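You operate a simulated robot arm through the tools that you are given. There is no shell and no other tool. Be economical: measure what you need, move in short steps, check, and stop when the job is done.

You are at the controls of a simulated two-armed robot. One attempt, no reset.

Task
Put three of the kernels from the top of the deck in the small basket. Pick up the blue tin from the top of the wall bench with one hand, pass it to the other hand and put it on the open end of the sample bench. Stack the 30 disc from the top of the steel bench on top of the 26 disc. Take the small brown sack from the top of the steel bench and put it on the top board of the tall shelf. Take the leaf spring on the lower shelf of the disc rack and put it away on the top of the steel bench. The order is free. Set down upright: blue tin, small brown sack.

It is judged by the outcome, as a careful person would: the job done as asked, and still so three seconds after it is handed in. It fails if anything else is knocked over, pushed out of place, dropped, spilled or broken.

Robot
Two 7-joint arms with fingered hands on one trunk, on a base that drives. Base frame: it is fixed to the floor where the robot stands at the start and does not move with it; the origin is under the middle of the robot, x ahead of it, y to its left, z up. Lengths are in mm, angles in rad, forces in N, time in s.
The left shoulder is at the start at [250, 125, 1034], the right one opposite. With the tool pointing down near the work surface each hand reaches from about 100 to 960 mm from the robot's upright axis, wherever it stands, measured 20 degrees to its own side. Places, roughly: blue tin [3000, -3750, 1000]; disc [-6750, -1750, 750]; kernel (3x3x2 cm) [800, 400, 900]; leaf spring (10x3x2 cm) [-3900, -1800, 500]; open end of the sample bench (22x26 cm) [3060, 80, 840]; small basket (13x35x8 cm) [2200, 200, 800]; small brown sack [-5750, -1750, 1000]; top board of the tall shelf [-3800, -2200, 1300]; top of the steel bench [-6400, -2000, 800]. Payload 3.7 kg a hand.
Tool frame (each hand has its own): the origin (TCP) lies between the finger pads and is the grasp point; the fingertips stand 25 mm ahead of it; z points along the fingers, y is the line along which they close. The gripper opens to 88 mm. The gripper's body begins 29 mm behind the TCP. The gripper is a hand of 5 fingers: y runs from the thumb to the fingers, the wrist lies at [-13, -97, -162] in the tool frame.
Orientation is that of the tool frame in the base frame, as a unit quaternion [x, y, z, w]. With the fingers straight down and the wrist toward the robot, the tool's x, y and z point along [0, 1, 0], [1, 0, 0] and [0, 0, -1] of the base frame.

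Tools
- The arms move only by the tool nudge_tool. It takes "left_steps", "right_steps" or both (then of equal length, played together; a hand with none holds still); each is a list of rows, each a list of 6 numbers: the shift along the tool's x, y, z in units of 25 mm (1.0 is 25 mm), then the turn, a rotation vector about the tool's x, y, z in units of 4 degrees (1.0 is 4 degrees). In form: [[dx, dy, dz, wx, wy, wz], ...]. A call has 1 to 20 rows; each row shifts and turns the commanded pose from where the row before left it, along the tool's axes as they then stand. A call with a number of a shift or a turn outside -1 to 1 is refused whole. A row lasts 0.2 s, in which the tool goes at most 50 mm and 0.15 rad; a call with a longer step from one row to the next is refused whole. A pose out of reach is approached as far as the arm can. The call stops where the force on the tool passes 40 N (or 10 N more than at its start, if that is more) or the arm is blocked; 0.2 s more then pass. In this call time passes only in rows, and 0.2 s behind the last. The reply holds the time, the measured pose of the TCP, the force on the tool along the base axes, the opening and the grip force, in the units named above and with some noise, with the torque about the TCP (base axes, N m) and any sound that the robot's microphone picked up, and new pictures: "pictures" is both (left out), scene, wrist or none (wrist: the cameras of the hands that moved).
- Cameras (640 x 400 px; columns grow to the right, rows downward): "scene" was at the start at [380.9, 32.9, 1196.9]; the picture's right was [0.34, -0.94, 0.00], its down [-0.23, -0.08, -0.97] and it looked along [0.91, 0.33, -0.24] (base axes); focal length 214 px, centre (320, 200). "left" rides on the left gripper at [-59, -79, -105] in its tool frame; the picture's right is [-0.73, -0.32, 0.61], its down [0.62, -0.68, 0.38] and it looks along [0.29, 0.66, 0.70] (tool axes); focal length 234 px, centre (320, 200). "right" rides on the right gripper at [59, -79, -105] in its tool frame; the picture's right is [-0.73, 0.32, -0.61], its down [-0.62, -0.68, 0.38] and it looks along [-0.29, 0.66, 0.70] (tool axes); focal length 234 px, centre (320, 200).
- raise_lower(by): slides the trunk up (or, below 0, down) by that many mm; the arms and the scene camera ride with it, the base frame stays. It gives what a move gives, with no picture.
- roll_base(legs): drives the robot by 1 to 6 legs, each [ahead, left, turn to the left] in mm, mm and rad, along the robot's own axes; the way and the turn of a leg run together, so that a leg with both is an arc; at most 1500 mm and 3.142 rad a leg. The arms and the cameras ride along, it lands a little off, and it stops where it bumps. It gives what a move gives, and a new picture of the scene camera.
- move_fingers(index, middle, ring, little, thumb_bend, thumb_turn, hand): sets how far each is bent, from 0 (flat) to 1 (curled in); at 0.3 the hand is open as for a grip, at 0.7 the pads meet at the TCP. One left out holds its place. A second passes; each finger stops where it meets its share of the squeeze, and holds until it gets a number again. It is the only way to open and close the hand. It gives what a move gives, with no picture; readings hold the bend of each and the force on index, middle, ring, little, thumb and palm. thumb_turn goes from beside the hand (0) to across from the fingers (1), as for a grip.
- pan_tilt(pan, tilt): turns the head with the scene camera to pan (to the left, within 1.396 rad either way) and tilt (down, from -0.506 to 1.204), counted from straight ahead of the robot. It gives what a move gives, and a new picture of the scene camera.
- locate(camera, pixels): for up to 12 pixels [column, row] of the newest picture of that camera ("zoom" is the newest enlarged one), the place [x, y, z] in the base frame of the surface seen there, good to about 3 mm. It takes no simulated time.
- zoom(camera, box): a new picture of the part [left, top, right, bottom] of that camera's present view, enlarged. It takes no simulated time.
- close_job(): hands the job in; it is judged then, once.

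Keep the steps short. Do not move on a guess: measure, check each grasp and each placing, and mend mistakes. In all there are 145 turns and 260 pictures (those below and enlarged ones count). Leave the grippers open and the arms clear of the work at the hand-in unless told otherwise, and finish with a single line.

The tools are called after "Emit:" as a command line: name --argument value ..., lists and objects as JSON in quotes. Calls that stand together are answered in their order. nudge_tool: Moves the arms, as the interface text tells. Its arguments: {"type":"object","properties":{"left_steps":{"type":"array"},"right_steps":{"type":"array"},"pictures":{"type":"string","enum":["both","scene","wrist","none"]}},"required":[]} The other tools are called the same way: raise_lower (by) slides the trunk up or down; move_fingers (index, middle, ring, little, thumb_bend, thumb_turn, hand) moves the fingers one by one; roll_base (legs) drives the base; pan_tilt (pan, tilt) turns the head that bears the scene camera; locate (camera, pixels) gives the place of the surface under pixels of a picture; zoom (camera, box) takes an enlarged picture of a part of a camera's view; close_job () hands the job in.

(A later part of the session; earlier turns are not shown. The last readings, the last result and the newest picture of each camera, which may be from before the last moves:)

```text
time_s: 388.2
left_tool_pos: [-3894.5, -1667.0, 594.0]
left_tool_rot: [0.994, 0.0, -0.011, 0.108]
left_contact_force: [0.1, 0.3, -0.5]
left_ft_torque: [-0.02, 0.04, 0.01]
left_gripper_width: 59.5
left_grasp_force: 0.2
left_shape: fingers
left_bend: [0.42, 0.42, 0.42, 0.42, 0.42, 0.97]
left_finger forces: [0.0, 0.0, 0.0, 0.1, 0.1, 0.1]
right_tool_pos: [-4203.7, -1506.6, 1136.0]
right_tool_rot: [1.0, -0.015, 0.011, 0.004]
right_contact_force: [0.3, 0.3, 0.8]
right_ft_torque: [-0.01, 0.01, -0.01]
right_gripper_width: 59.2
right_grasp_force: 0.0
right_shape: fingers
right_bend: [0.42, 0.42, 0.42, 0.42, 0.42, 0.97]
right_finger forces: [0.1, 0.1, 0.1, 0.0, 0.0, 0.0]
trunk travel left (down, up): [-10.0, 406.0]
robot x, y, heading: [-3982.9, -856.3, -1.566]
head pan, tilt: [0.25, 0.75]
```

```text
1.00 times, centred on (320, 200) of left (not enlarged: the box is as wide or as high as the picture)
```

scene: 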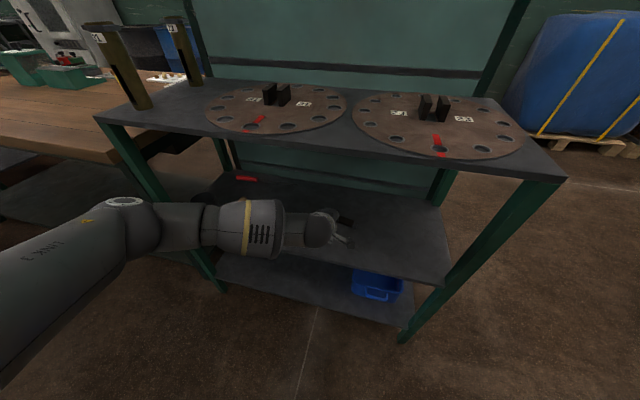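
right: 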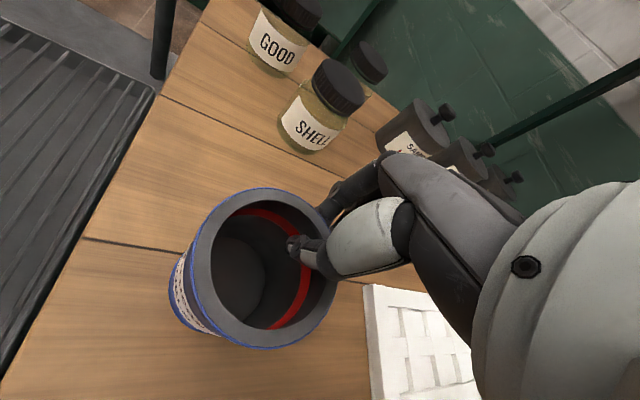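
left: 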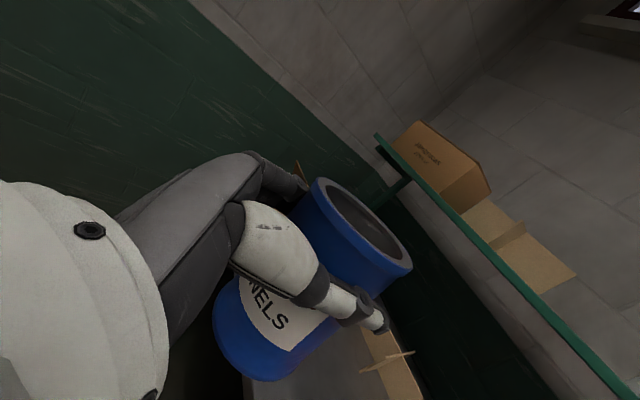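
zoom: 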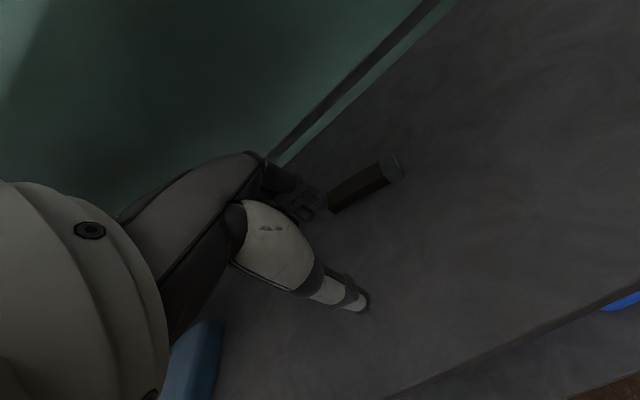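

Emit:
locate --camera "zoom" --pixels '[[362, 185], [395, 168], [335, 200], [365, 178], [372, 195], [400, 180], [450, 250]]'

Emit:
locate --camera "scene" --pixels '[[265, 205], [225, 207], [180, 205], [150, 205], [125, 200], [320, 212], [510, 175], [130, 130]]'

```text
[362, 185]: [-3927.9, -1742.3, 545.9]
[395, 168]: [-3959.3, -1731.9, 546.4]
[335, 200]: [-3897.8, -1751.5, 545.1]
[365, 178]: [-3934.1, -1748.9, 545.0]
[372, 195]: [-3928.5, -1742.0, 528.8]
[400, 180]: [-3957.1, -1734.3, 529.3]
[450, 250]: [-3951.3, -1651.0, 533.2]
```

```text
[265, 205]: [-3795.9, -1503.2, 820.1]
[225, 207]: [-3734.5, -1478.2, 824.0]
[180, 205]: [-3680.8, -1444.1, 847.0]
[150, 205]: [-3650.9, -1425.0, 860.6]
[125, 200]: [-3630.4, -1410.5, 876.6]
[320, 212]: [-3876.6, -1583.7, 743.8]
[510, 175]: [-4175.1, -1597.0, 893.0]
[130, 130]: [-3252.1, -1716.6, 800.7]
```

The spring's centre is ≈(-3914,-1746), top z≈546. Drawing back 33 mm while lowering to z≈566, staying clear, then checking.

Emit:
nudge_tool --left_steps '[[0, -0.7, 0.28, 0, 0, 0], [0, -0.7, 0.28, 0, 0, 0]]' --pictures "wrist"

```text
time_s: 388.8
left_tool_pos: [-3894.1, -1636.4, 575.5]
left_tool_rot: [0.994, -0.001, -0.011, 0.109]
left_contact_force: [-0.3, -0.7, -0.2]
left_ft_torque: [0.01, -0.03, -0.03]
left_gripper_width: 59.7
left_grasp_force: 0.1
left_shape: fingers
left_bend: [0.42, 0.42, 0.42, 0.42, 0.42, 0.97]
left_finger forces: [0.0, 0.0, 0.1, 0.0, 0.0, 0.1]
right_tool_pos: [-4203.7, -1506.9, 1137.9]
right_tool_rot: [1.0, -0.015, 0.012, 0.004]
right_contact_force: [-0.4, -0.2, -0.2]
right_ft_torque: [0.02, -0.01, -0.04]
right_gripper_width: 58.9
right_grasp_force: 0.0
right_shape: fingers
right_bend: [0.42, 0.42, 0.42, 0.42, 0.42, 0.97]
right_finger forces: [0.0, 0.0, 0.0, 0.1, 0.0, 0.0]
trunk travel left (down, up): [-10.0, 406.0]
robot x, y, heading: [-3980.8, -852.1, -1.57]
head pan, tilt: [0.25, 0.75]
```

left: 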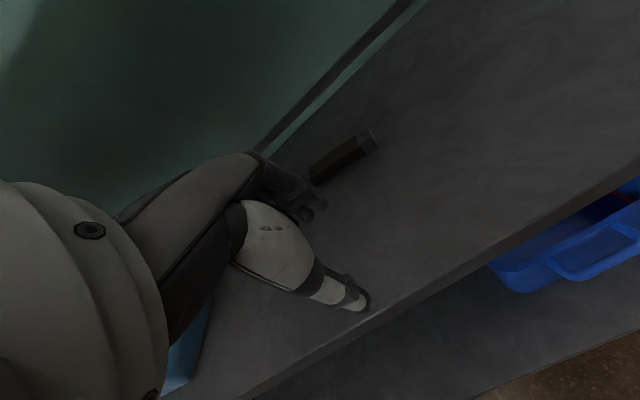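

Driving in the last 106 mm at this height (fingertips ≈557, spring top ≈546), shifting 20 mm to the right.

Emit:
roll_base --legs '[[104, -19, 0]]'

Emit:
nudge_tool --left_steps '[[0, 0, 0, 0.8, 0, 0], [0, 0, 0, 0.8, 0, 0]]' --pictures "wrist"

```text
time_s: 389.9
left_tool_pos: [-3911.9, -1738.3, 573.8]
left_tool_rot: [0.994, -0.001, -0.011, 0.109]
left_contact_force: [0.0, -0.5, -0.1]
left_ft_torque: [-0.01, 0.03, -0.01]
left_gripper_width: 59.9
left_grasp_force: 0.1
left_shape: fingers
left_bend: [0.42, 0.42, 0.42, 0.42, 0.42, 0.97]
left_finger forces: [0.0, 0.0, 0.0, 0.0, 0.1, 0.0]
right_tool_pos: [-4221.3, -1609.5, 1136.4]
right_tool_rot: [1.0, -0.015, 0.012, 0.005]
right_contact_force: [-0.2, -1.0, 0.0]
right_ft_torque: [-0.02, 0.03, 0.03]
right_gripper_width: 59.1
right_grasp_force: 0.1
right_shape: fingers
right_bend: [0.42, 0.42, 0.42, 0.42, 0.42, 0.97]
right_finger forces: [0.1, 0.0, 0.0, 0.0, 0.1, 0.0]
trunk travel left (down, up): [-10.0, 406.0]
robot x, y, heading: [-4001.1, -955.8, -1.562]
head pan, tilt: [0.25, 0.75]
```

scene: 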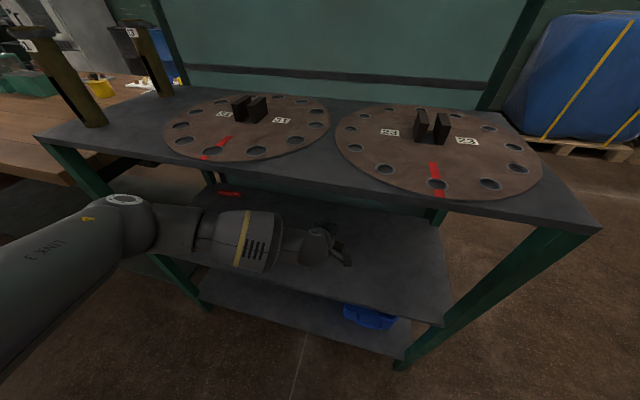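

```text
time_s: 390.5
left_tool_pos: [-3910.4, -1738.5, 574.1]
left_tool_rot: [0.999, -0.001, -0.01, 0.053]
left_contact_force: [0.0, 0.4, 0.1]
left_ft_torque: [0.02, -0.01, -0.01]
left_gripper_width: 59.7
left_grasp_force: 0.0
left_shape: fingers
left_bend: [0.42, 0.42, 0.42, 0.42, 0.42, 0.97]
left_finger forces: [0.1, 0.0, 0.0, 0.1, 0.0, 0.1]
right_tool_pos: [-4220.9, -1608.1, 1138.5]
right_tool_rot: [1.0, -0.015, 0.012, 0.005]
right_contact_force: [-0.5, -0.1, 0.5]
right_ft_torque: [0.01, -0.04, 0.0]
right_gripper_width: 58.8
right_grasp_force: 0.0
right_shape: fingers
right_bend: [0.42, 0.42, 0.42, 0.42, 0.42, 0.97]
right_finger forces: [0.0, 0.0, 0.0, 0.1, 0.0, 0.0]
trunk travel left (down, up): [-10.0, 406.0]
robot x, y, heading: [-4000.2, -954.1, -1.564]
head pan, tilt: [0.25, 0.75]
```

left: 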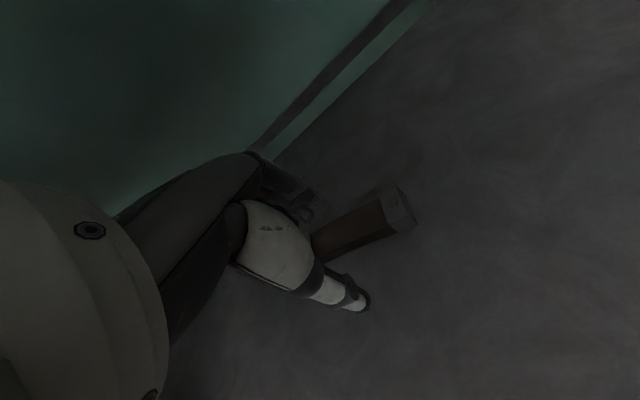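

Spring lies between thumb and fingers. Lowering 13 mm and 5 mm forward, then closing.

Emit:
nudge_tool --left_steps '[[0, 0.2, 0.26, 0, 0, 0], [0, 0, 0.27, 0, 0, 0]]' --pictures "none"

Emit:
move_fingers --hand "left" --index 0.75 --middle 0.75 --ring 0.75 --little 0.75 --thumb_bend 0.75

Emit:
zoom --camera "left" --box '[160, 100, 480, 300]'

```text
time_s: 391.1
left_tool_pos: [-3908.5, -1742.8, 563.0]
left_tool_rot: [0.999, -0.001, -0.013, 0.053]
left_contact_force: [-0.8, -0.3, -0.9]
left_ft_torque: [0.01, 0.04, 0.01]
left_gripper_width: 59.5
left_grasp_force: 0.0
left_shape: fingers
left_bend: [0.42, 0.42, 0.42, 0.42, 0.42, 0.97]
left_finger forces: [0.0, 0.0, 0.1, 0.1, 0.0, 0.0]
left hand out of reach, approached as far as the arm can: row 2
right_tool_pos: [-4220.7, -1608.7, 1136.7]
right_tool_rot: [1.0, -0.014, 0.013, 0.004]
right_contact_force: [-0.4, -0.4, 0.0]
right_ft_torque: [0.0, 0.0, 0.02]
right_gripper_width: 58.9
right_grasp_force: 0.1
right_shape: fingers
right_bend: [0.42, 0.42, 0.42, 0.42, 0.42, 0.97]
right_finger forces: [0.0, 0.0, 0.0, 0.0, 0.1, 0.0]
trunk travel left (down, up): [-10.0, 406.0]
robot x, y, heading: [-4002.0, -958.1, -1.566]
head pan, tilt: [0.25, 0.75]
```

```text
time_s: 392.1
left_tool_pos: [-3907.8, -1742.9, 563.3]
left_tool_rot: [0.999, 0.0, -0.011, 0.053]
left_contact_force: [0.4, 0.0, -1.0]
left_ft_torque: [-0.04, 0.08, -0.03]
left_gripper_width: 16.6
left_grasp_force: 14.9
left_shape: fingers
left_bend: [0.73, 0.73, 0.74, 0.75, 0.6, 0.93]
left_finger forces: [9.6, 3.9, 1.3, 0.0, 14.9, 0.1]
right_tool_pos: [-4220.5, -1607.9, 1137.1]
right_tool_rot: [1.0, -0.015, 0.013, 0.004]
right_contact_force: [0.1, 0.0, -0.2]
right_ft_torque: [-0.03, -0.01, -0.01]
right_gripper_width: 58.9
right_grasp_force: 0.1
right_shape: fingers
right_bend: [0.42, 0.42, 0.42, 0.42, 0.42, 0.97]
right_finger forces: [0.0, 0.0, 0.1, 0.0, 0.0, 0.1]
trunk travel left (down, up): [-10.0, 406.0]
robot x, y, heading: [-4000.7, -958.0, -1.568]
head pan, tilt: [0.25, 0.75]
```

```text
2.00 times, centred on (320, 200) of left
```

zoom: 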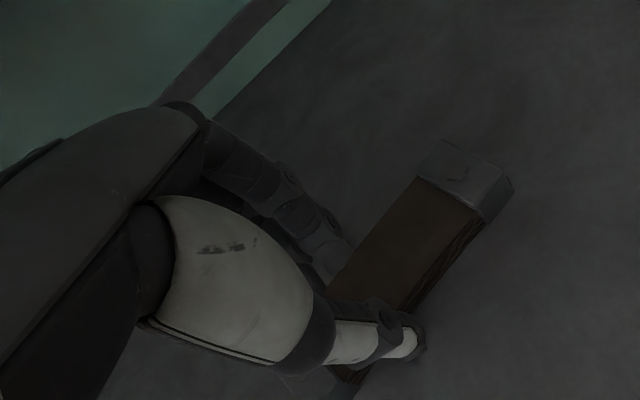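

Grip 15 N on the bar; its layered side fits a leaf spring. Lifting 30 mm and backing straight out.

Emit:
nudge_tool --left_steps '[[0, 0, -0.6, 0, 0, 0], [0, 0, -0.6, 0, 0, 0]]' --pictures "wrist"

Emit:
roll_base --legs '[[-350, 0, 0]]'

Emit:
zoom --camera "left" --box '[160, 100, 480, 300]'

```text
time_s: 392.7
left_tool_pos: [-3909.0, -1739.5, 593.6]
left_tool_rot: [0.999, -0.001, -0.011, 0.053]
left_contact_force: [0.3, -0.1, -1.5]
left_ft_torque: [-0.02, -0.02, 0.03]
left_gripper_width: 16.9
left_grasp_force: 14.0
left_shape: fingers
left_bend: [0.73, 0.74, 0.75, 0.75, 0.6, 0.93]
left_finger forces: [8.6, 4.3, 1.7, 0.0, 14.8, 0.0]
right_tool_pos: [-4219.8, -1608.3, 1137.6]
right_tool_rot: [1.0, -0.015, 0.012, 0.005]
right_contact_force: [0.1, -0.2, 0.6]
right_ft_torque: [0.03, -0.03, -0.02]
right_gripper_width: 59.1
right_grasp_force: 0.0
right_shape: fingers
right_bend: [0.42, 0.42, 0.42, 0.42, 0.42, 0.97]
right_finger forces: [0.0, 0.0, 0.1, 0.1, 0.0, 0.0]
trunk travel left (down, up): [-10.0, 406.0]
robot x, y, heading: [-4001.9, -959.9, -1.563]
head pan, tilt: [0.25, 0.75]
```

left: 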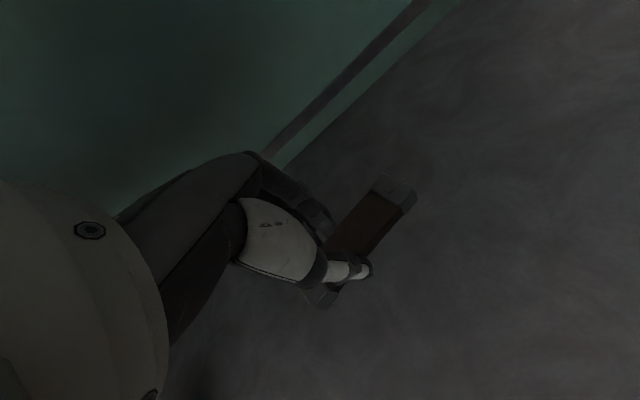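

```text
time_s: 394.9
left_tool_pos: [-3914.4, -1400.1, 592.1]
left_tool_rot: [0.999, -0.003, -0.011, 0.052]
left_contact_force: [0.2, -0.5, -1.7]
left_ft_torque: [0.01, -0.02, 0.03]
left_gripper_width: 17.1
left_grasp_force: 14.5
left_shape: fingers
left_bend: [0.73, 0.74, 0.75, 0.75, 0.6, 0.93]
left_finger forces: [8.6, 4.2, 1.7, 0.1, 14.9, 0.1]
right_tool_pos: [-4225.5, -1269.2, 1137.7]
right_tool_rot: [1.0, -0.018, 0.012, 0.004]
right_contact_force: [0.2, 0.7, 0.9]
right_ft_torque: [0.01, -0.02, 0.03]
right_gripper_width: 58.9
right_grasp_force: 0.2
right_shape: fingers
right_bend: [0.42, 0.42, 0.42, 0.42, 0.42, 0.97]
right_finger forces: [0.0, 0.0, 0.0, 0.0, 0.1, 0.0]
trunk travel left (down, up): [-10.0, 406.0]
robot x, y, heading: [-4004.1, -616.4, -1.571]
head pan, tilt: [0.25, 0.75]
```

scene: 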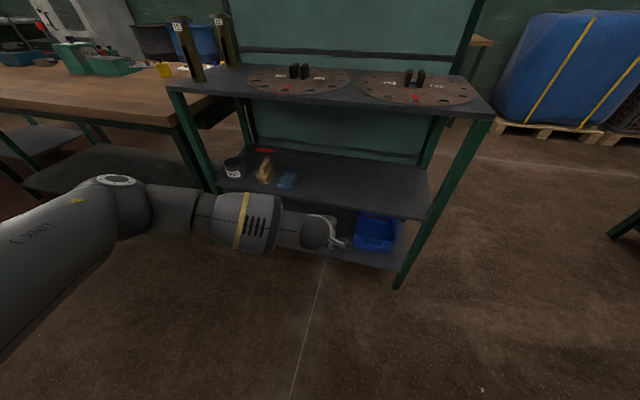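

```text
2.00 times, centred on (320, 200) of left
```

zoom: 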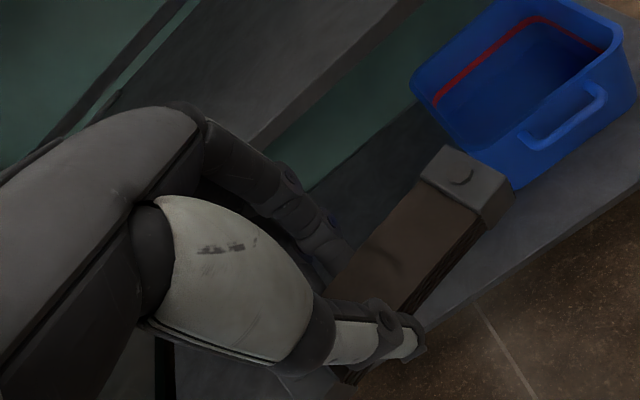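

The spring is held firmly. Raising it, drawing it in, and strafing west to the steel bench.

Emit:
nudge_tool --left_steps '[[0, -0.4, -1, 0, 0, 0], [0, -0.4, -1, 0, 0, 0], [0, -0.4, -1, 0, 0, 0], [0, -0.4, -1, 0, 0, 0], [0, -0.4, -1, 0, 0, 0], [0, -0.4, -1, 0, 0, 0], [0, -0.4, -1, 0, 0, 0], [0, -0.4, -1, 0, 0, 0], [0, -0.4, -1, 0, 0, 0], [0, -0.4, -1, 0, 0, 0], [0.3, -0.4, -1, 0, 0, 0], [0.3, -0.4, -1, 0, 0, 0], [0.3, -0.4, -1, 0, 0, 0], [0.3, -0.4, -1, 0, 0, 0], [0.3, -0.4, -1, 0, 0, 0], [0.3, -0.4, -1, 0, 0, 0], [0.3, 0, -1, 0, 0, 0], [0.3, 0, -1, 0, 0, 0]]' --pictures "none"

Emit:
roll_base --legs '[[80, -1500, 0], [0, -900, 0]]'

Emit:
pan_tilt --pan 0 --tilt 0.5

```text
time_s: 398.8
left_tool_pos: [-3846.1, -1206.1, 1027.4]
left_tool_rot: [0.999, -0.003, -0.011, 0.053]
left_contact_force: [0.0, 0.6, -2.0]
left_ft_torque: [0.01, 0.01, 0.03]
left_gripper_width: 16.8
left_grasp_force: 14.3
left_shape: fingers
left_bend: [0.73, 0.74, 0.75, 0.75, 0.6, 0.93]
left_finger forces: [8.5, 4.0, 1.7, 0.0, 14.7, 0.1]
left hand out of reach, approached as far as the arm can: row 13, 14
right_tool_pos: [-4225.8, -1268.8, 1136.9]
right_tool_rot: [1.0, -0.017, 0.012, 0.005]
right_contact_force: [0.7, 0.4, -0.2]
right_ft_torque: [-0.01, -0.03, -0.03]
right_gripper_width: 59.0
right_grasp_force: 0.2
right_shape: fingers
right_bend: [0.42, 0.42, 0.42, 0.42, 0.42, 0.97]
right_finger forces: [0.1, 0.0, 0.1, 0.0, 0.0, 0.0]
trunk travel left (down, up): [-10.0, 406.0]
robot x, y, heading: [-4001.6, -618.3, -1.569]
head pan, tilt: [0.25, 0.75]
```

```text
refused: leg 1 is longer than a leg can be; nothing moved
```

```text
time_s: 399.5
left_tool_pos: [-3846.8, -1205.9, 1027.4]
left_tool_rot: [0.999, -0.004, -0.011, 0.053]
left_contact_force: [-0.2, -0.7, -1.8]
left_ft_torque: [-0.03, -0.02, 0.0]
left_gripper_width: 16.8
left_grasp_force: 14.9
left_shape: fingers
left_bend: [0.73, 0.74, 0.75, 0.75, 0.6, 0.93]
left_finger forces: [8.4, 4.1, 1.7, 0.1, 14.6, 0.0]
right_tool_pos: [-4224.6, -1268.8, 1138.0]
right_tool_rot: [1.0, -0.019, 0.012, 0.005]
right_contact_force: [-0.4, -0.4, -0.2]
right_ft_torque: [-0.04, 0.02, 0.0]
right_gripper_width: 58.8
right_grasp_force: 0.0
right_shape: fingers
right_bend: [0.42, 0.42, 0.42, 0.42, 0.42, 0.97]
right_finger forces: [0.0, 0.0, 0.0, 0.0, 0.1, 0.0]
trunk travel left (down, up): [-10.0, 406.0]
robot x, y, heading: [-4003.1, -615.8, -1.572]
head pan, tilt: [0.0, 0.499]
```

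scene: 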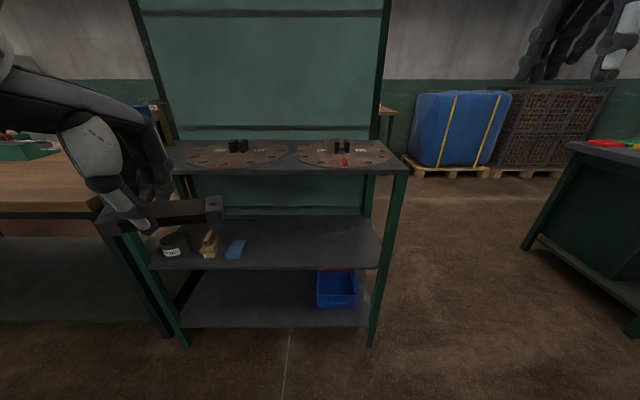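

Emit:
roll_base --legs '[[0, -1400, 0], [0, -1050, 0]]'

Emit:
pan_tilt --pan 0 --tilt 0.65

```text
time_s: 420.9
left_tool_pos: [-6296.2, -1120.9, 1028.3]
left_tool_rot: [0.998, -0.029, -0.012, 0.053]
left_contact_force: [-0.5, 0.0, -0.5]
left_ft_torque: [0.01, 0.0, 0.04]
left_gripper_width: 17.1
left_grasp_force: 14.4
left_shape: fingers
left_bend: [0.73, 0.74, 0.75, 0.75, 0.6, 0.93]
left_finger forces: [8.3, 4.2, 1.6, 0.0, 14.5, 0.0]
right_tool_pos: [-6678.4, -1162.0, 1137.9]
right_tool_rot: [0.999, -0.044, 0.012, 0.005]
right_contact_force: [-0.2, 0.1, 0.2]
right_ft_torque: [-0.01, 0.01, 0.01]
right_gripper_width: 58.8
right_grasp_force: 0.1
right_shape: fingers
right_bend: [0.42, 0.42, 0.42, 0.42, 0.42, 0.97]
right_finger forces: [0.0, 0.0, 0.1, 0.0, 0.0, 0.0]
trunk travel left (down, up): [-10.0, 406.0]
robot x, y, heading: [-6421.6, -524.4, -1.623]
head pan, tilt: [0.0, 0.499]
```

scene: 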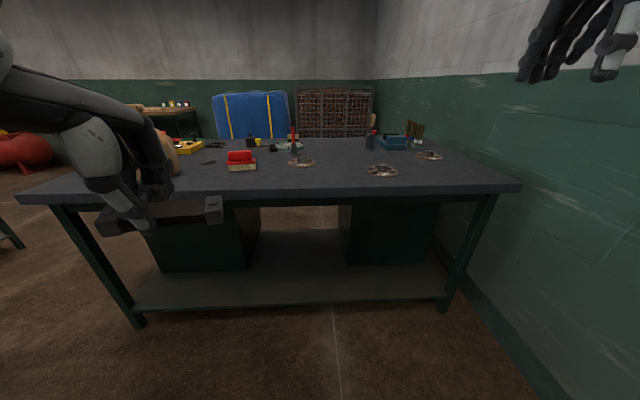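

```text
time_s: 421.6
left_tool_pos: [-6296.7, -1120.3, 1027.7]
left_tool_rot: [0.998, -0.029, -0.012, 0.053]
left_contact_force: [1.2, -0.6, -1.5]
left_ft_torque: [0.03, -0.03, -0.01]
left_gripper_width: 16.9
left_grasp_force: 14.3
left_shape: fingers
left_bend: [0.73, 0.74, 0.75, 0.75, 0.6, 0.93]
left_finger forces: [8.3, 4.1, 1.7, 0.0, 14.6, 0.0]
right_tool_pos: [-6677.7, -1163.0, 1137.2]
right_tool_rot: [0.999, -0.044, 0.011, 0.004]
right_contact_force: [0.8, 0.1, 0.0]
right_ft_torque: [0.0, 0.01, -0.02]
right_gripper_width: 58.8
right_grasp_force: 0.0
right_shape: fingers
right_bend: [0.42, 0.42, 0.42, 0.42, 0.42, 0.97]
right_finger forces: [0.0, 0.1, 0.0, 0.1, 0.1, 0.0]
trunk travel left (down, up): [-10.0, 406.0]
robot x, y, heading: [-6423.5, -524.7, -1.628]
head pan, tilt: [0.0, 0.649]
```

scene: 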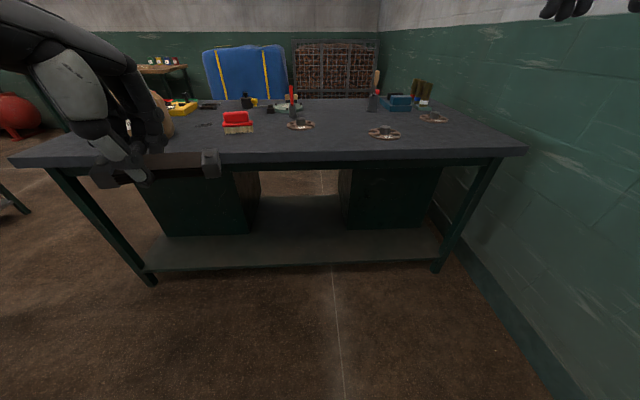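

The steel bench with three small discs is ahead. Enlarging and measuring.

Emit:
zoom --camera "scene" --box '[140, 70, 460, 170]'

Emit:
locate --camera "scene" --pixels '[[300, 125], [385, 133], [432, 118], [157, 110], [240, 122], [290, 100], [270, 145], [525, 150], [340, 140], [10, 160], [384, 126], [205, 124]]'

```text
2.00 times, centred on (300, 120) of scene
```

zoom: 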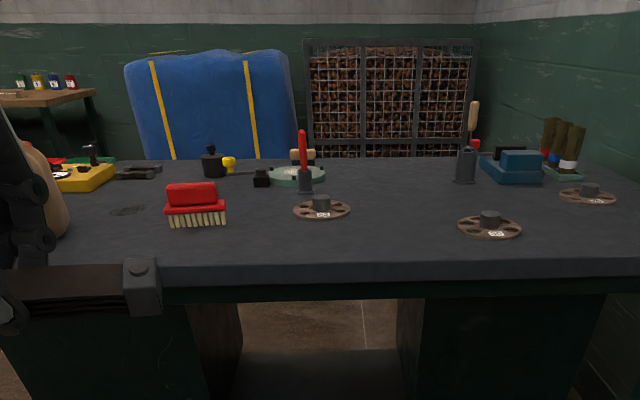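

```text
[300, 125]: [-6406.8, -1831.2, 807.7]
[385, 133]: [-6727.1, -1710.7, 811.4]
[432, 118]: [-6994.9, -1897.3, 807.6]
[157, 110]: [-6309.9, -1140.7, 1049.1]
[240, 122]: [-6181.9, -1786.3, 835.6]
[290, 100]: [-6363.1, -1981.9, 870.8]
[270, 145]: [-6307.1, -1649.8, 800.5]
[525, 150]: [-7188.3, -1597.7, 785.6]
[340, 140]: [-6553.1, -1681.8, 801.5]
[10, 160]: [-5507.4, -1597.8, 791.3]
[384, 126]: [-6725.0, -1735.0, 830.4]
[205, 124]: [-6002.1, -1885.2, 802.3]
```

Three discs stand on the bench. First laying the spring down at a free spot near (-6290,-1690): straighten, approach, and lower most of the way.

Emit:
roll_base --legs '[[0, 0, 0.057], [565, -28, 0]]'

Emit:
nudge_tool --left_steps '[[0, 0, 1, 0, 0, 0], [0, 0, 1, 0, 0, 0], [0, 0, 1, 0, 0, 0], [0, 0, 1, 0, 0, 0], [0, 0, 1, 0, 0, 0], [0, 0, 1, 0, 0, 0]]' --pictures "both"

```text
time_s: 425.2
left_tool_pos: [-6297.6, -1676.3, 1027.4]
left_tool_rot: [0.999, -0.006, -0.011, 0.053]
left_contact_force: [0.2, 0.2, -1.8]
left_ft_torque: [0.0, -0.04, 0.03]
left_gripper_width: 16.8
left_grasp_force: 14.3
left_shape: fingers
left_bend: [0.73, 0.74, 0.75, 0.75, 0.6, 0.93]
left_finger forces: [8.5, 4.1, 1.6, 0.1, 14.5, 0.0]
right_tool_pos: [-6676.1, -1737.2, 1137.9]
right_tool_rot: [1.0, -0.021, 0.012, 0.004]
right_contact_force: [0.1, -1.3, -0.1]
right_ft_torque: [-0.02, 0.0, 0.0]
right_gripper_width: 59.0
right_grasp_force: 0.0
right_shape: fingers
right_bend: [0.42, 0.42, 0.42, 0.42, 0.42, 0.97]
right_finger forces: [0.0, 0.0, 0.0, 0.0, 0.1, 0.0]
trunk travel left (down, up): [-10.0, 406.0]
robot x, y, heading: [-6449.1, -1088.3, -1.581]
head pan, tilt: [0.0, 0.649]
```

scene: 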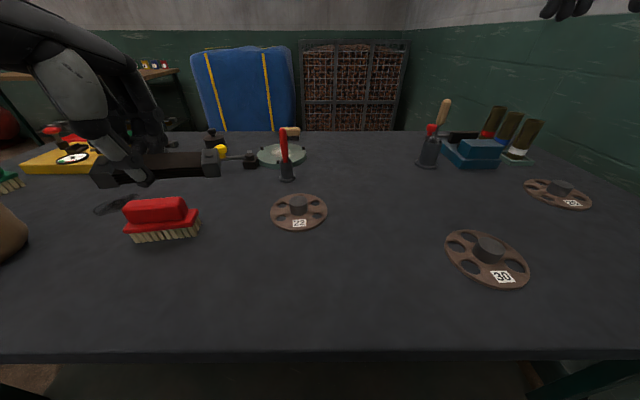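

```text
time_s: 426.6
left_tool_pos: [-6303.4, -1725.6, 895.0]
left_tool_rot: [0.999, -0.007, -0.01, 0.051]
left_contact_force: [0.7, 0.6, -1.7]
left_ft_torque: [-0.03, -0.02, 0.02]
left_gripper_width: 16.8
left_grasp_force: 14.3
left_shape: fingers
left_bend: [0.73, 0.74, 0.75, 0.75, 0.6, 0.93]
left_finger forces: [8.3, 4.2, 1.7, 0.0, 14.3, 0.0]
left hand out of reach, approached as far as the arm can: row 2, 3, 4, 5, 6
right_tool_pos: [-6677.5, -1737.5, 1135.9]
right_tool_rot: [1.0, -0.021, 0.013, 0.005]
right_contact_force: [1.0, 1.0, 1.0]
right_ft_torque: [0.0, -0.01, -0.02]
right_gripper_width: 59.0
right_grasp_force: 0.1
right_shape: fingers
right_bend: [0.42, 0.42, 0.42, 0.42, 0.42, 0.97]
right_finger forces: [0.0, 0.0, 0.1, 0.0, 0.0, 0.1]
trunk travel left (down, up): [-10.0, 406.0]
robot x, y, heading: [-6449.8, -1086.7, -1.576]
head pan, tilt: [0.0, 0.649]
```

scene: 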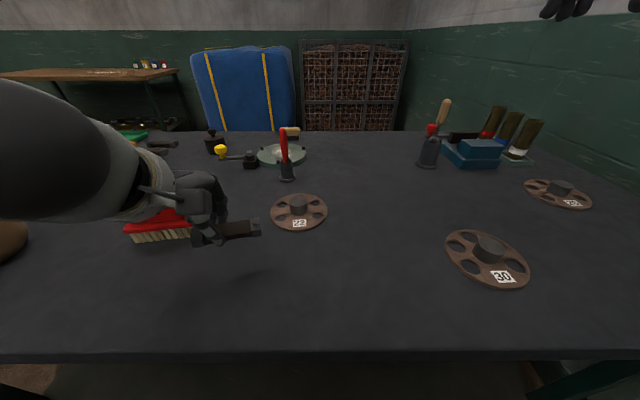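
left: 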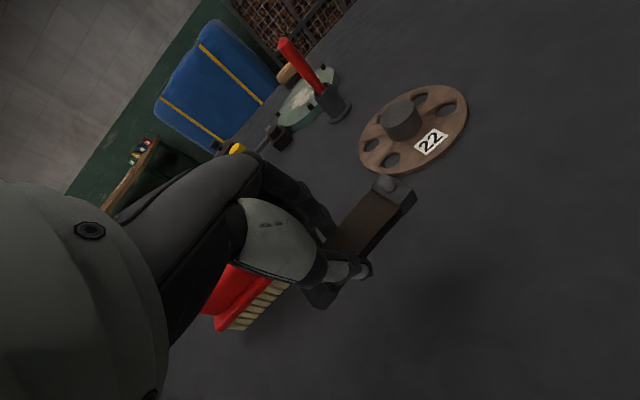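

Labels read: 22 (front middle), 30 (right front), 26 (right back). The left arm needs more reach to go lower: backing the base 75 mm while extending and lowering.

Emit:
roll_base --legs '[[-85, 0, 0.005]]'

Emit:
nudge_tool --left_steps '[[0, 0.9, 0.5, 0, 0, 0], [0, 0.9, 0.6, 0, 0, 0], [0, 0.5, 0.7, 0, 0, 0]]' --pictures "both"

```text
time_s: 427.7
left_tool_pos: [-6301.2, -1640.8, 896.1]
left_tool_rot: [0.999, -0.004, -0.011, 0.052]
left_contact_force: [0.0, -0.1, -0.8]
left_ft_torque: [-0.01, -0.03, 0.0]
left_gripper_width: 16.9
left_grasp_force: 14.7
left_shape: fingers
left_bend: [0.73, 0.74, 0.75, 0.75, 0.6, 0.93]
left_finger forces: [8.2, 4.1, 1.7, 0.0, 14.3, 0.1]
right_tool_pos: [-6673.4, -1652.0, 1137.3]
right_tool_rot: [1.0, -0.019, 0.012, 0.005]
right_contact_force: [0.1, 0.1, -1.0]
right_ft_torque: [-0.03, 0.01, -0.03]
right_gripper_width: 59.0
right_grasp_force: 0.1
right_shape: fingers
right_bend: [0.42, 0.42, 0.42, 0.42, 0.42, 0.97]
right_finger forces: [0.0, 0.1, 0.1, 0.1, 0.1, 0.0]
trunk travel left (down, up): [-10.0, 406.0]
robot x, y, heading: [-6452.3, -1005.7, -1.573]
head pan, tilt: [0.0, 0.649]
```

scene: 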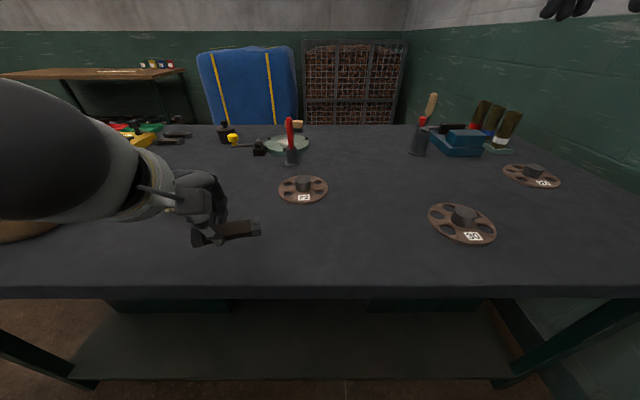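

```text
time_s: 428.5
left_tool_pos: [-6301.2, -1704.4, 858.2]
left_tool_rot: [0.999, -0.003, -0.011, 0.052]
left_contact_force: [-0.3, -0.6, -2.2]
left_ft_torque: [0.03, 0.01, 0.02]
left_gripper_width: 16.8
left_grasp_force: 14.3
left_shape: fingers
left_bend: [0.73, 0.74, 0.75, 0.75, 0.6, 0.93]
left_finger forces: [8.3, 4.0, 1.8, 0.0, 14.2, 0.0]
right_tool_pos: [-6672.8, -1653.6, 1137.3]
right_tool_rot: [1.0, -0.018, 0.012, 0.005]
right_contact_force: [0.1, 0.7, 0.0]
right_ft_torque: [0.06, -0.03, 0.02]
right_gripper_width: 58.7
right_grasp_force: 0.1
right_shape: fingers
right_bend: [0.42, 0.42, 0.42, 0.42, 0.42, 0.97]
right_finger forces: [0.0, 0.1, 0.0, 0.0, 0.0, 0.0]
trunk travel left (down, up): [-10.0, 406.0]
robot x, y, heading: [-6450.2, -1001.3, -1.577]
head pan, tilt: [0.0, 0.649]
```

scene: 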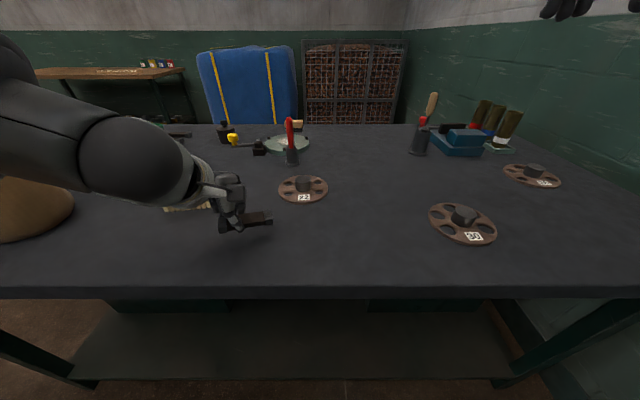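
left: 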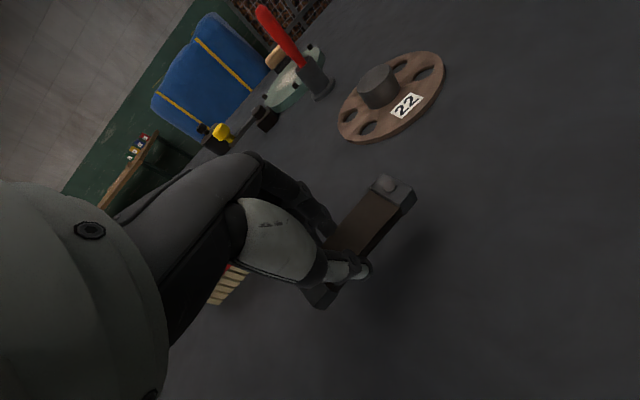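

Checking the sack's place relative to the left forearm and measuring the discs before the last 22 mm.

Emit:
locate --camera "scene" --pixels '[[30, 215], [65, 205], [10, 190], [120, 160], [60, 130], [462, 213], [462, 230], [534, 168], [530, 178], [430, 222], [496, 225], [473, 236]]'

Emit:
nudge_tool --left_steps '[[0, 0, 0.4, 0, 0, 0], [0, 0, 0.3, 0, 0, 0]]' --pictures "wrist"

```text
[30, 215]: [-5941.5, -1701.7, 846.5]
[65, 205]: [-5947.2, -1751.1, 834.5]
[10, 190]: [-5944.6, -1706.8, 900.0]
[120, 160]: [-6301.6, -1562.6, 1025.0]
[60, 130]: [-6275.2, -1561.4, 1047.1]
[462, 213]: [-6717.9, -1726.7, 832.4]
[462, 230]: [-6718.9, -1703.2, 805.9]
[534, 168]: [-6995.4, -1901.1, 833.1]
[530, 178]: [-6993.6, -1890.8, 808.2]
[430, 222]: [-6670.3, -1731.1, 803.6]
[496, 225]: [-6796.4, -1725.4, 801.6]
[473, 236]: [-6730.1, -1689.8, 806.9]
```

```text
time_s: 429.1
left_tool_pos: [-6302.6, -1704.1, 839.4]
left_tool_rot: [0.999, -0.005, -0.01, 0.053]
left_contact_force: [0.3, -0.2, -2.1]
left_ft_torque: [-0.03, -0.04, -0.02]
left_gripper_width: 16.8
left_grasp_force: 14.2
left_shape: fingers
left_bend: [0.73, 0.74, 0.75, 0.75, 0.6, 0.93]
left_finger forces: [8.4, 4.1, 1.6, 0.0, 14.3, 0.0]
right_tool_pos: [-6673.3, -1653.9, 1137.2]
right_tool_rot: [1.0, -0.019, 0.013, 0.004]
right_contact_force: [-0.8, 0.5, -0.1]
right_ft_torque: [0.02, -0.01, -0.01]
right_gripper_width: 58.8
right_grasp_force: 0.0
right_shape: fingers
right_bend: [0.42, 0.42, 0.42, 0.42, 0.42, 0.97]
right_finger forces: [0.1, 0.0, 0.0, 0.1, 0.1, 0.0]
trunk travel left (down, up): [-10.0, 406.0]
robot x, y, heading: [-6447.8, -1003.4, -1.575]
head pan, tilt: [0.0, 0.649]
```

left: 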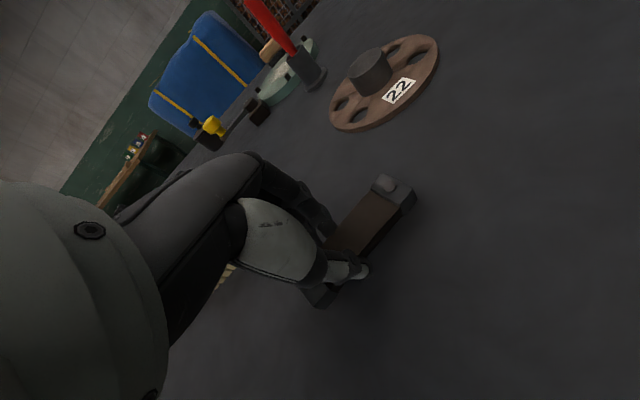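

Lowering the last few millimetres to contact, then releasing and lifting away.

Emit:
nudge_tool --left_steps '[[0, 0, 0.12, 0, 0, 0], [0, 0, 0.1, 0, 0, 0]]' --pictures "none"

Emit:
move_fingers --hand "left" --index 0.5 --middle 0.5 --ring 0.5 --little 0.5 --thumb_bend 0.45

Emit:
nudge_tool --left_steps '[[0, 0, -0.6, 0, 0, 0], [0, 0, -1, 0, 0, 0], [0, 0, -1, 0, 0, 0], [0, 0, -1, 0, 0, 0], [0, 0, -1, 0, 0, 0], [0, 0, -1, 0, 0, 0], [0, -0.5, -1, 0, 0, 0], [0, -0.5, -1, 0, 0, 0], [0, -0.5, -1, 0, 0, 0], [0, -0.5, -1, 0, 0, 0], [0, -0.5, -1, 0, 0, 0], [0, -0.5, -1, 0, 0, 0]]' --pictures "both"

```text
time_s: 429.7
left_tool_pos: [-6302.0, -1706.2, 834.9]
left_tool_rot: [0.999, -0.004, -0.011, 0.052]
left_contact_force: [1.4, 0.0, -0.1]
left_ft_torque: [0.04, 0.03, 0.02]
left_gripper_width: 16.7
left_grasp_force: 14.3
left_shape: fingers
left_bend: [0.73, 0.74, 0.75, 0.75, 0.6, 0.93]
left_finger forces: [8.7, 3.9, 1.4, 0.1, 14.5, 0.1]
right_tool_pos: [-6673.9, -1653.7, 1138.5]
right_tool_rot: [1.0, -0.018, 0.012, 0.005]
right_contact_force: [0.0, -0.3, 0.5]
right_ft_torque: [0.01, 0.0, 0.0]
right_gripper_width: 58.8
right_grasp_force: 0.1
right_shape: fingers
right_bend: [0.42, 0.42, 0.42, 0.42, 0.42, 0.97]
right_finger forces: [0.0, 0.0, 0.1, 0.0, 0.0, 0.0]
trunk travel left (down, up): [-10.0, 406.0]
robot x, y, heading: [-6450.2, -1003.5, -1.573]
head pan, tilt: [0.0, 0.649]
```

```text
time_s: 430.7
left_tool_pos: [-6301.9, -1705.3, 835.5]
left_tool_rot: [0.999, -0.003, -0.011, 0.053]
left_contact_force: [-0.7, 0.3, 0.2]
left_ft_torque: [-0.01, 0.01, 0.02]
left_gripper_width: 46.5
left_grasp_force: 0.0
left_shape: fingers
left_bend: [0.5, 0.5, 0.5, 0.5, 0.45, 0.97]
left_finger forces: [0.1, 0.0, 0.1, 0.1, 0.0, 0.0]
right_tool_pos: [-6672.6, -1652.3, 1137.8]
right_tool_rot: [1.0, -0.018, 0.011, 0.005]
right_contact_force: [-0.1, -0.2, -0.1]
right_ft_torque: [0.01, 0.04, -0.04]
right_gripper_width: 59.0
right_grasp_force: 0.1
right_shape: fingers
right_bend: [0.42, 0.42, 0.42, 0.42, 0.42, 0.97]
right_finger forces: [0.1, 0.0, 0.0, 0.0, 0.0, 0.1]
trunk travel left (down, up): [-10.0, 406.0]
robot x, y, heading: [-6452.7, -1000.0, -1.569]
head pan, tilt: [0.0, 0.649]
```

```text
time_s: 433.3
left_tool_pos: [-6296.1, -1598.4, 1117.5]
left_tool_rot: [0.999, -0.003, -0.01, 0.052]
left_contact_force: [0.4, -0.2, -0.3]
left_ft_torque: [0.04, 0.04, 0.01]
left_gripper_width: 46.8
left_grasp_force: 0.0
left_shape: fingers
left_bend: [0.5, 0.5, 0.5, 0.5, 0.45, 0.97]
left_finger forces: [0.0, 0.0, 0.1, 0.0, 0.0, 0.1]
right_tool_pos: [-6673.9, -1653.3, 1138.0]
right_tool_rot: [1.0, -0.018, 0.012, 0.006]
right_contact_force: [0.6, 0.8, 0.9]
right_ft_torque: [0.01, 0.0, -0.01]
right_gripper_width: 58.9
right_grasp_force: 0.0
right_shape: fingers
right_bend: [0.42, 0.42, 0.42, 0.42, 0.42, 0.97]
right_finger forces: [0.0, 0.0, 0.0, 0.0, 0.1, 0.0]
trunk travel left (down, up): [-10.0, 406.0]
robot x, y, heading: [-6453.4, -1004.5, -1.57]
head pan, tilt: [0.0, 0.649]
```

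scene: 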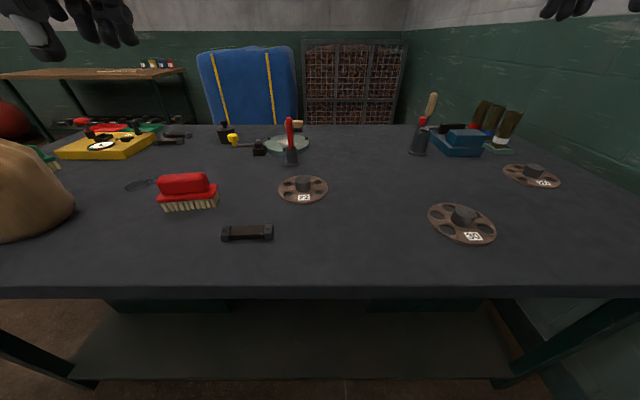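
left: 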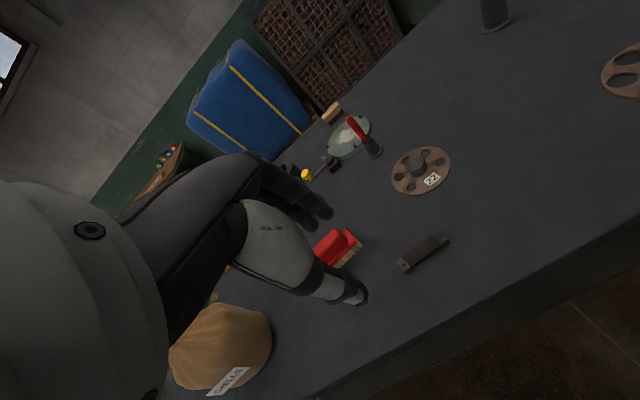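

The leaf spring lies on the bench. Next disc 30: bringing the right hand above its hub at (-6720,-1732).

Emit:
nudge_tool --right_steps '[[-0.21, 0.36, 0.92, 0, 0, 0], [-0.21, 0.36, 0.92, 0, 0, 0], [-0.21, 0.36, 0.92, 0, 0, 0], [-0.21, 0.36, 0.92, 0, 0, 0], [-0.21, 0.36, 0.92, 0, 0, 0], [-0.21, 0.36, 0.92, 0, 0, 0], [-0.21, 0.36, 0.92, 0, 0, 0], [-0.21, 0.36, 0.92, 0, 0, 0], [-0.21, 0.36, 0.92, 0, 0, 0]]' --pictures "wrist"

```text
time_s: 435.3
left_tool_pos: [-6295.0, -1599.7, 1115.7]
left_tool_rot: [0.999, -0.004, -0.01, 0.051]
left_contact_force: [0.7, 0.5, 0.1]
left_ft_torque: [-0.01, 0.0, -0.02]
left_gripper_width: 46.8
left_grasp_force: 0.1
left_shape: fingers
left_bend: [0.5, 0.5, 0.5, 0.5, 0.45, 0.97]
left_finger forces: [0.0, 0.1, 0.0, 0.0, 0.1, 0.1]
right_tool_pos: [-6717.5, -1734.9, 932.1]
right_tool_rot: [1.0, -0.019, 0.013, 0.005]
right_contact_force: [0.2, -0.6, -0.2]
right_ft_torque: [-0.01, 0.02, -0.01]
right_gripper_width: 59.1
right_grasp_force: 0.0
right_shape: fingers
right_bend: [0.42, 0.42, 0.42, 0.42, 0.42, 0.97]
right_finger forces: [0.0, 0.0, 0.0, 0.1, 0.0, 0.0]
trunk travel left (down, up): [-10.0, 406.0]
robot x, y, heading: [-6447.2, -1002.7, -1.573]
head pan, tilt: [0.0, 0.649]
```

right: 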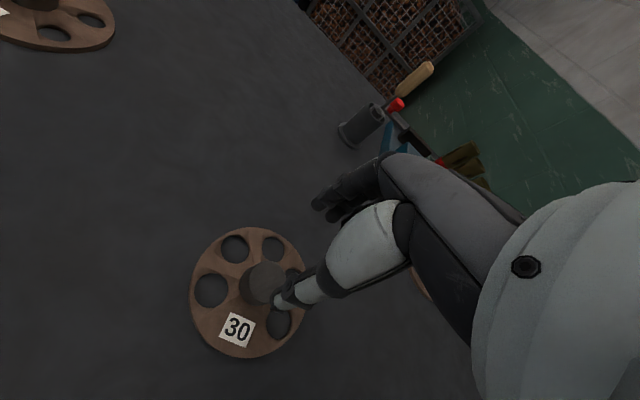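

Emit:
locate --camera "right" --pixels '[[268, 276], [250, 272], [284, 276], [264, 264], [262, 288], [245, 290], [225, 250], [195, 290], [235, 350], [290, 330], [262, 232], [240, 370]]'

```text
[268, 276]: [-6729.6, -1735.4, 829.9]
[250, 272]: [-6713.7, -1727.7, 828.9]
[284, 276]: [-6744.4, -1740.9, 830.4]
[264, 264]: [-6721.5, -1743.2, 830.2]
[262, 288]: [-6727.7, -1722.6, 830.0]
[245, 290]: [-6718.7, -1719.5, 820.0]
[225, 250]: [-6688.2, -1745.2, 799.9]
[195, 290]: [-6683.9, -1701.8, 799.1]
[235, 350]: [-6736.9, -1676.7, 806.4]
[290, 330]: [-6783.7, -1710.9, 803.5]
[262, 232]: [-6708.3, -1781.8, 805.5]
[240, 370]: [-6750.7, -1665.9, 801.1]
```

Hub centre ≈ (-6729,-1733), top z≈830, radius ≈17. Lowering over it to z≈835 and gripping.

Emit:
nudge_tool --right_steps '[[-0.46, -0.08, 0.9, 0, 0, 0], [0, 0, 1, 0, 0, 0], [0, 0, 1, 0, 0, 0], [0, 0, 0.95, 0, 0, 0]]' --pictures "wrist"

Emit:
move_fingers --hand "right" --index 0.75 --middle 0.75 --thumb_bend 0.75

```text
time_s: 436.3
left_tool_pos: [-6294.5, -1600.4, 1116.4]
left_tool_rot: [0.999, -0.004, -0.011, 0.052]
left_contact_force: [0.5, 0.7, 0.1]
left_ft_torque: [-0.01, 0.0, 0.0]
left_gripper_width: 46.7
left_grasp_force: 0.1
left_shape: fingers
left_bend: [0.5, 0.5, 0.5, 0.5, 0.45, 0.97]
left_finger forces: [0.0, 0.0, 0.1, 0.0, 0.0, 0.0]
right_tool_pos: [-6727.0, -1732.3, 835.0]
right_tool_rot: [1.0, -0.018, 0.012, 0.006]
right_contact_force: [-0.1, -0.5, 1.1]
right_ft_torque: [-0.1, 0.03, -0.01]
right_gripper_width: 59.0
right_grasp_force: 0.4
right_shape: fingers
right_bend: [0.42, 0.42, 0.42, 0.42, 0.42, 0.97]
right_finger forces: [0.0, 1.4, 0.1, 0.0, 0.0, 0.0]
trunk travel left (down, up): [-10.0, 406.0]
robot x, y, heading: [-6452.2, -1002.8, -1.572]
head pan, tilt: [0.0, 0.649]
```

right: 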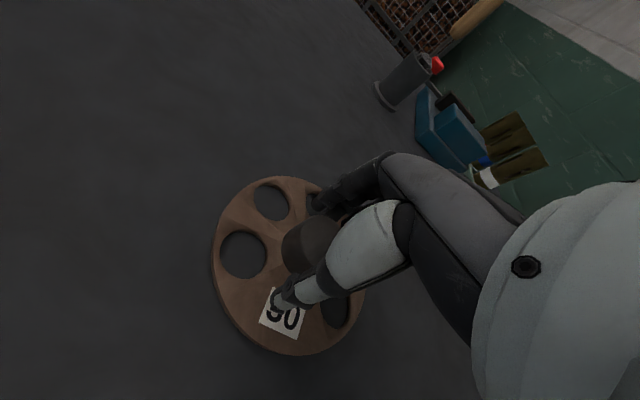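

```text
time_s: 437.3
left_tool_pos: [-6295.3, -1598.8, 1115.7]
left_tool_rot: [0.999, -0.004, -0.01, 0.052]
left_contact_force: [0.7, 0.1, 1.0]
left_ft_torque: [-0.01, 0.0, -0.03]
left_gripper_width: 46.5
left_grasp_force: 0.1
left_shape: fingers
left_bend: [0.5, 0.5, 0.5, 0.5, 0.45, 0.97]
left_finger forces: [0.0, 0.0, 0.1, 0.0, 0.0, 0.0]
right_tool_pos: [-6727.8, -1732.2, 833.7]
right_tool_rot: [1.0, -0.019, 0.013, 0.006]
right_contact_force: [0.3, -3.4, 3.5]
right_ft_torque: [0.03, 0.01, 0.05]
right_gripper_width: 26.2
right_grasp_force: 15.7
right_shape: fingers
right_bend: [0.59, 0.61, 0.42, 0.42, 0.57, 0.96]
right_finger forces: [8.4, 8.8, 0.1, 0.0, 14.7, 0.0]
trunk travel left (down, up): [-10.0, 406.0]
robot x, y, heading: [-6447.4, -1004.7, -1.568]
head pan, tilt: [0.0, 0.649]
```

Hub gripped (15 N). Lifting 115 mm and checking the elbow-to-wall clearance.

Emit:
nudge_tool --right_steps '[[0, 0, -0.6, 0, 0, 0], [0, 0, -1, 0, 0, 0], [0, 0, -1, 0, 0, 0], [0, 0, -1, 0, 0, 0], [0, 0, -1, 0, 0, 0]]' --pictures "none"

Emit:
pan_tilt --pan -0.55 --tilt 0.45

```text
time_s: 438.5
left_tool_pos: [-6295.8, -1599.2, 1116.2]
left_tool_rot: [0.999, -0.004, -0.011, 0.052]
left_contact_force: [0.9, -0.2, -0.7]
left_ft_torque: [0.0, 0.02, -0.01]
left_gripper_width: 46.7
left_grasp_force: 0.1
left_shape: fingers
left_bend: [0.5, 0.5, 0.5, 0.5, 0.45, 0.97]
left_finger forces: [0.1, 0.1, 0.0, 0.1, 0.1, 0.0]
right_tool_pos: [-6731.7, -1733.3, 949.4]
right_tool_rot: [1.0, -0.018, 0.012, 0.004]
right_contact_force: [0.7, 0.8, -4.7]
right_ft_torque: [-0.03, 0.02, 0.02]
right_gripper_width: 26.8
right_grasp_force: 14.7
right_shape: fingers
right_bend: [0.59, 0.62, 0.42, 0.42, 0.56, 0.95]
right_finger forces: [7.5, 7.4, 0.0, 0.0, 14.6, 0.1]
trunk travel left (down, up): [-10.0, 406.0]
robot x, y, heading: [-6448.9, -1003.5, -1.576]
head pan, tilt: [0.0, 0.649]
```

```text
time_s: 439.5
left_tool_pos: [-6295.0, -1599.2, 1115.6]
left_tool_rot: [0.999, -0.003, -0.011, 0.051]
left_contact_force: [-0.7, -0.2, 0.4]
left_ft_torque: [0.0, -0.01, -0.04]
left_gripper_width: 46.7
left_grasp_force: 0.0
left_shape: fingers
left_bend: [0.5, 0.5, 0.5, 0.5, 0.45, 0.97]
left_finger forces: [0.0, 0.0, 0.0, 0.0, 0.1, 0.0]
right_tool_pos: [-6730.7, -1733.8, 947.6]
right_tool_rot: [1.0, -0.018, 0.012, 0.005]
right_contact_force: [-0.7, -0.5, -4.7]
right_ft_torque: [-0.01, 0.01, -0.01]
right_gripper_width: 26.4
right_grasp_force: 14.8
right_shape: fingers
right_bend: [0.59, 0.62, 0.42, 0.42, 0.56, 0.95]
right_finger forces: [7.5, 7.4, 0.1, 0.0, 14.7, 0.1]
trunk travel left (down, up): [-10.0, 406.0]
robot x, y, heading: [-6454.9, -1004.4, -1.573]
head pan, tilt: [-0.55, 0.45]
```

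scene: 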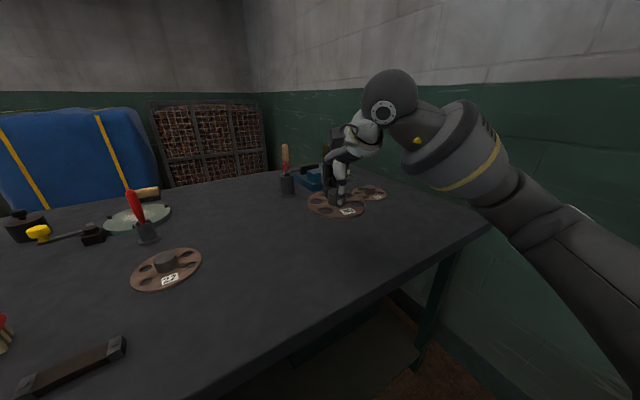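

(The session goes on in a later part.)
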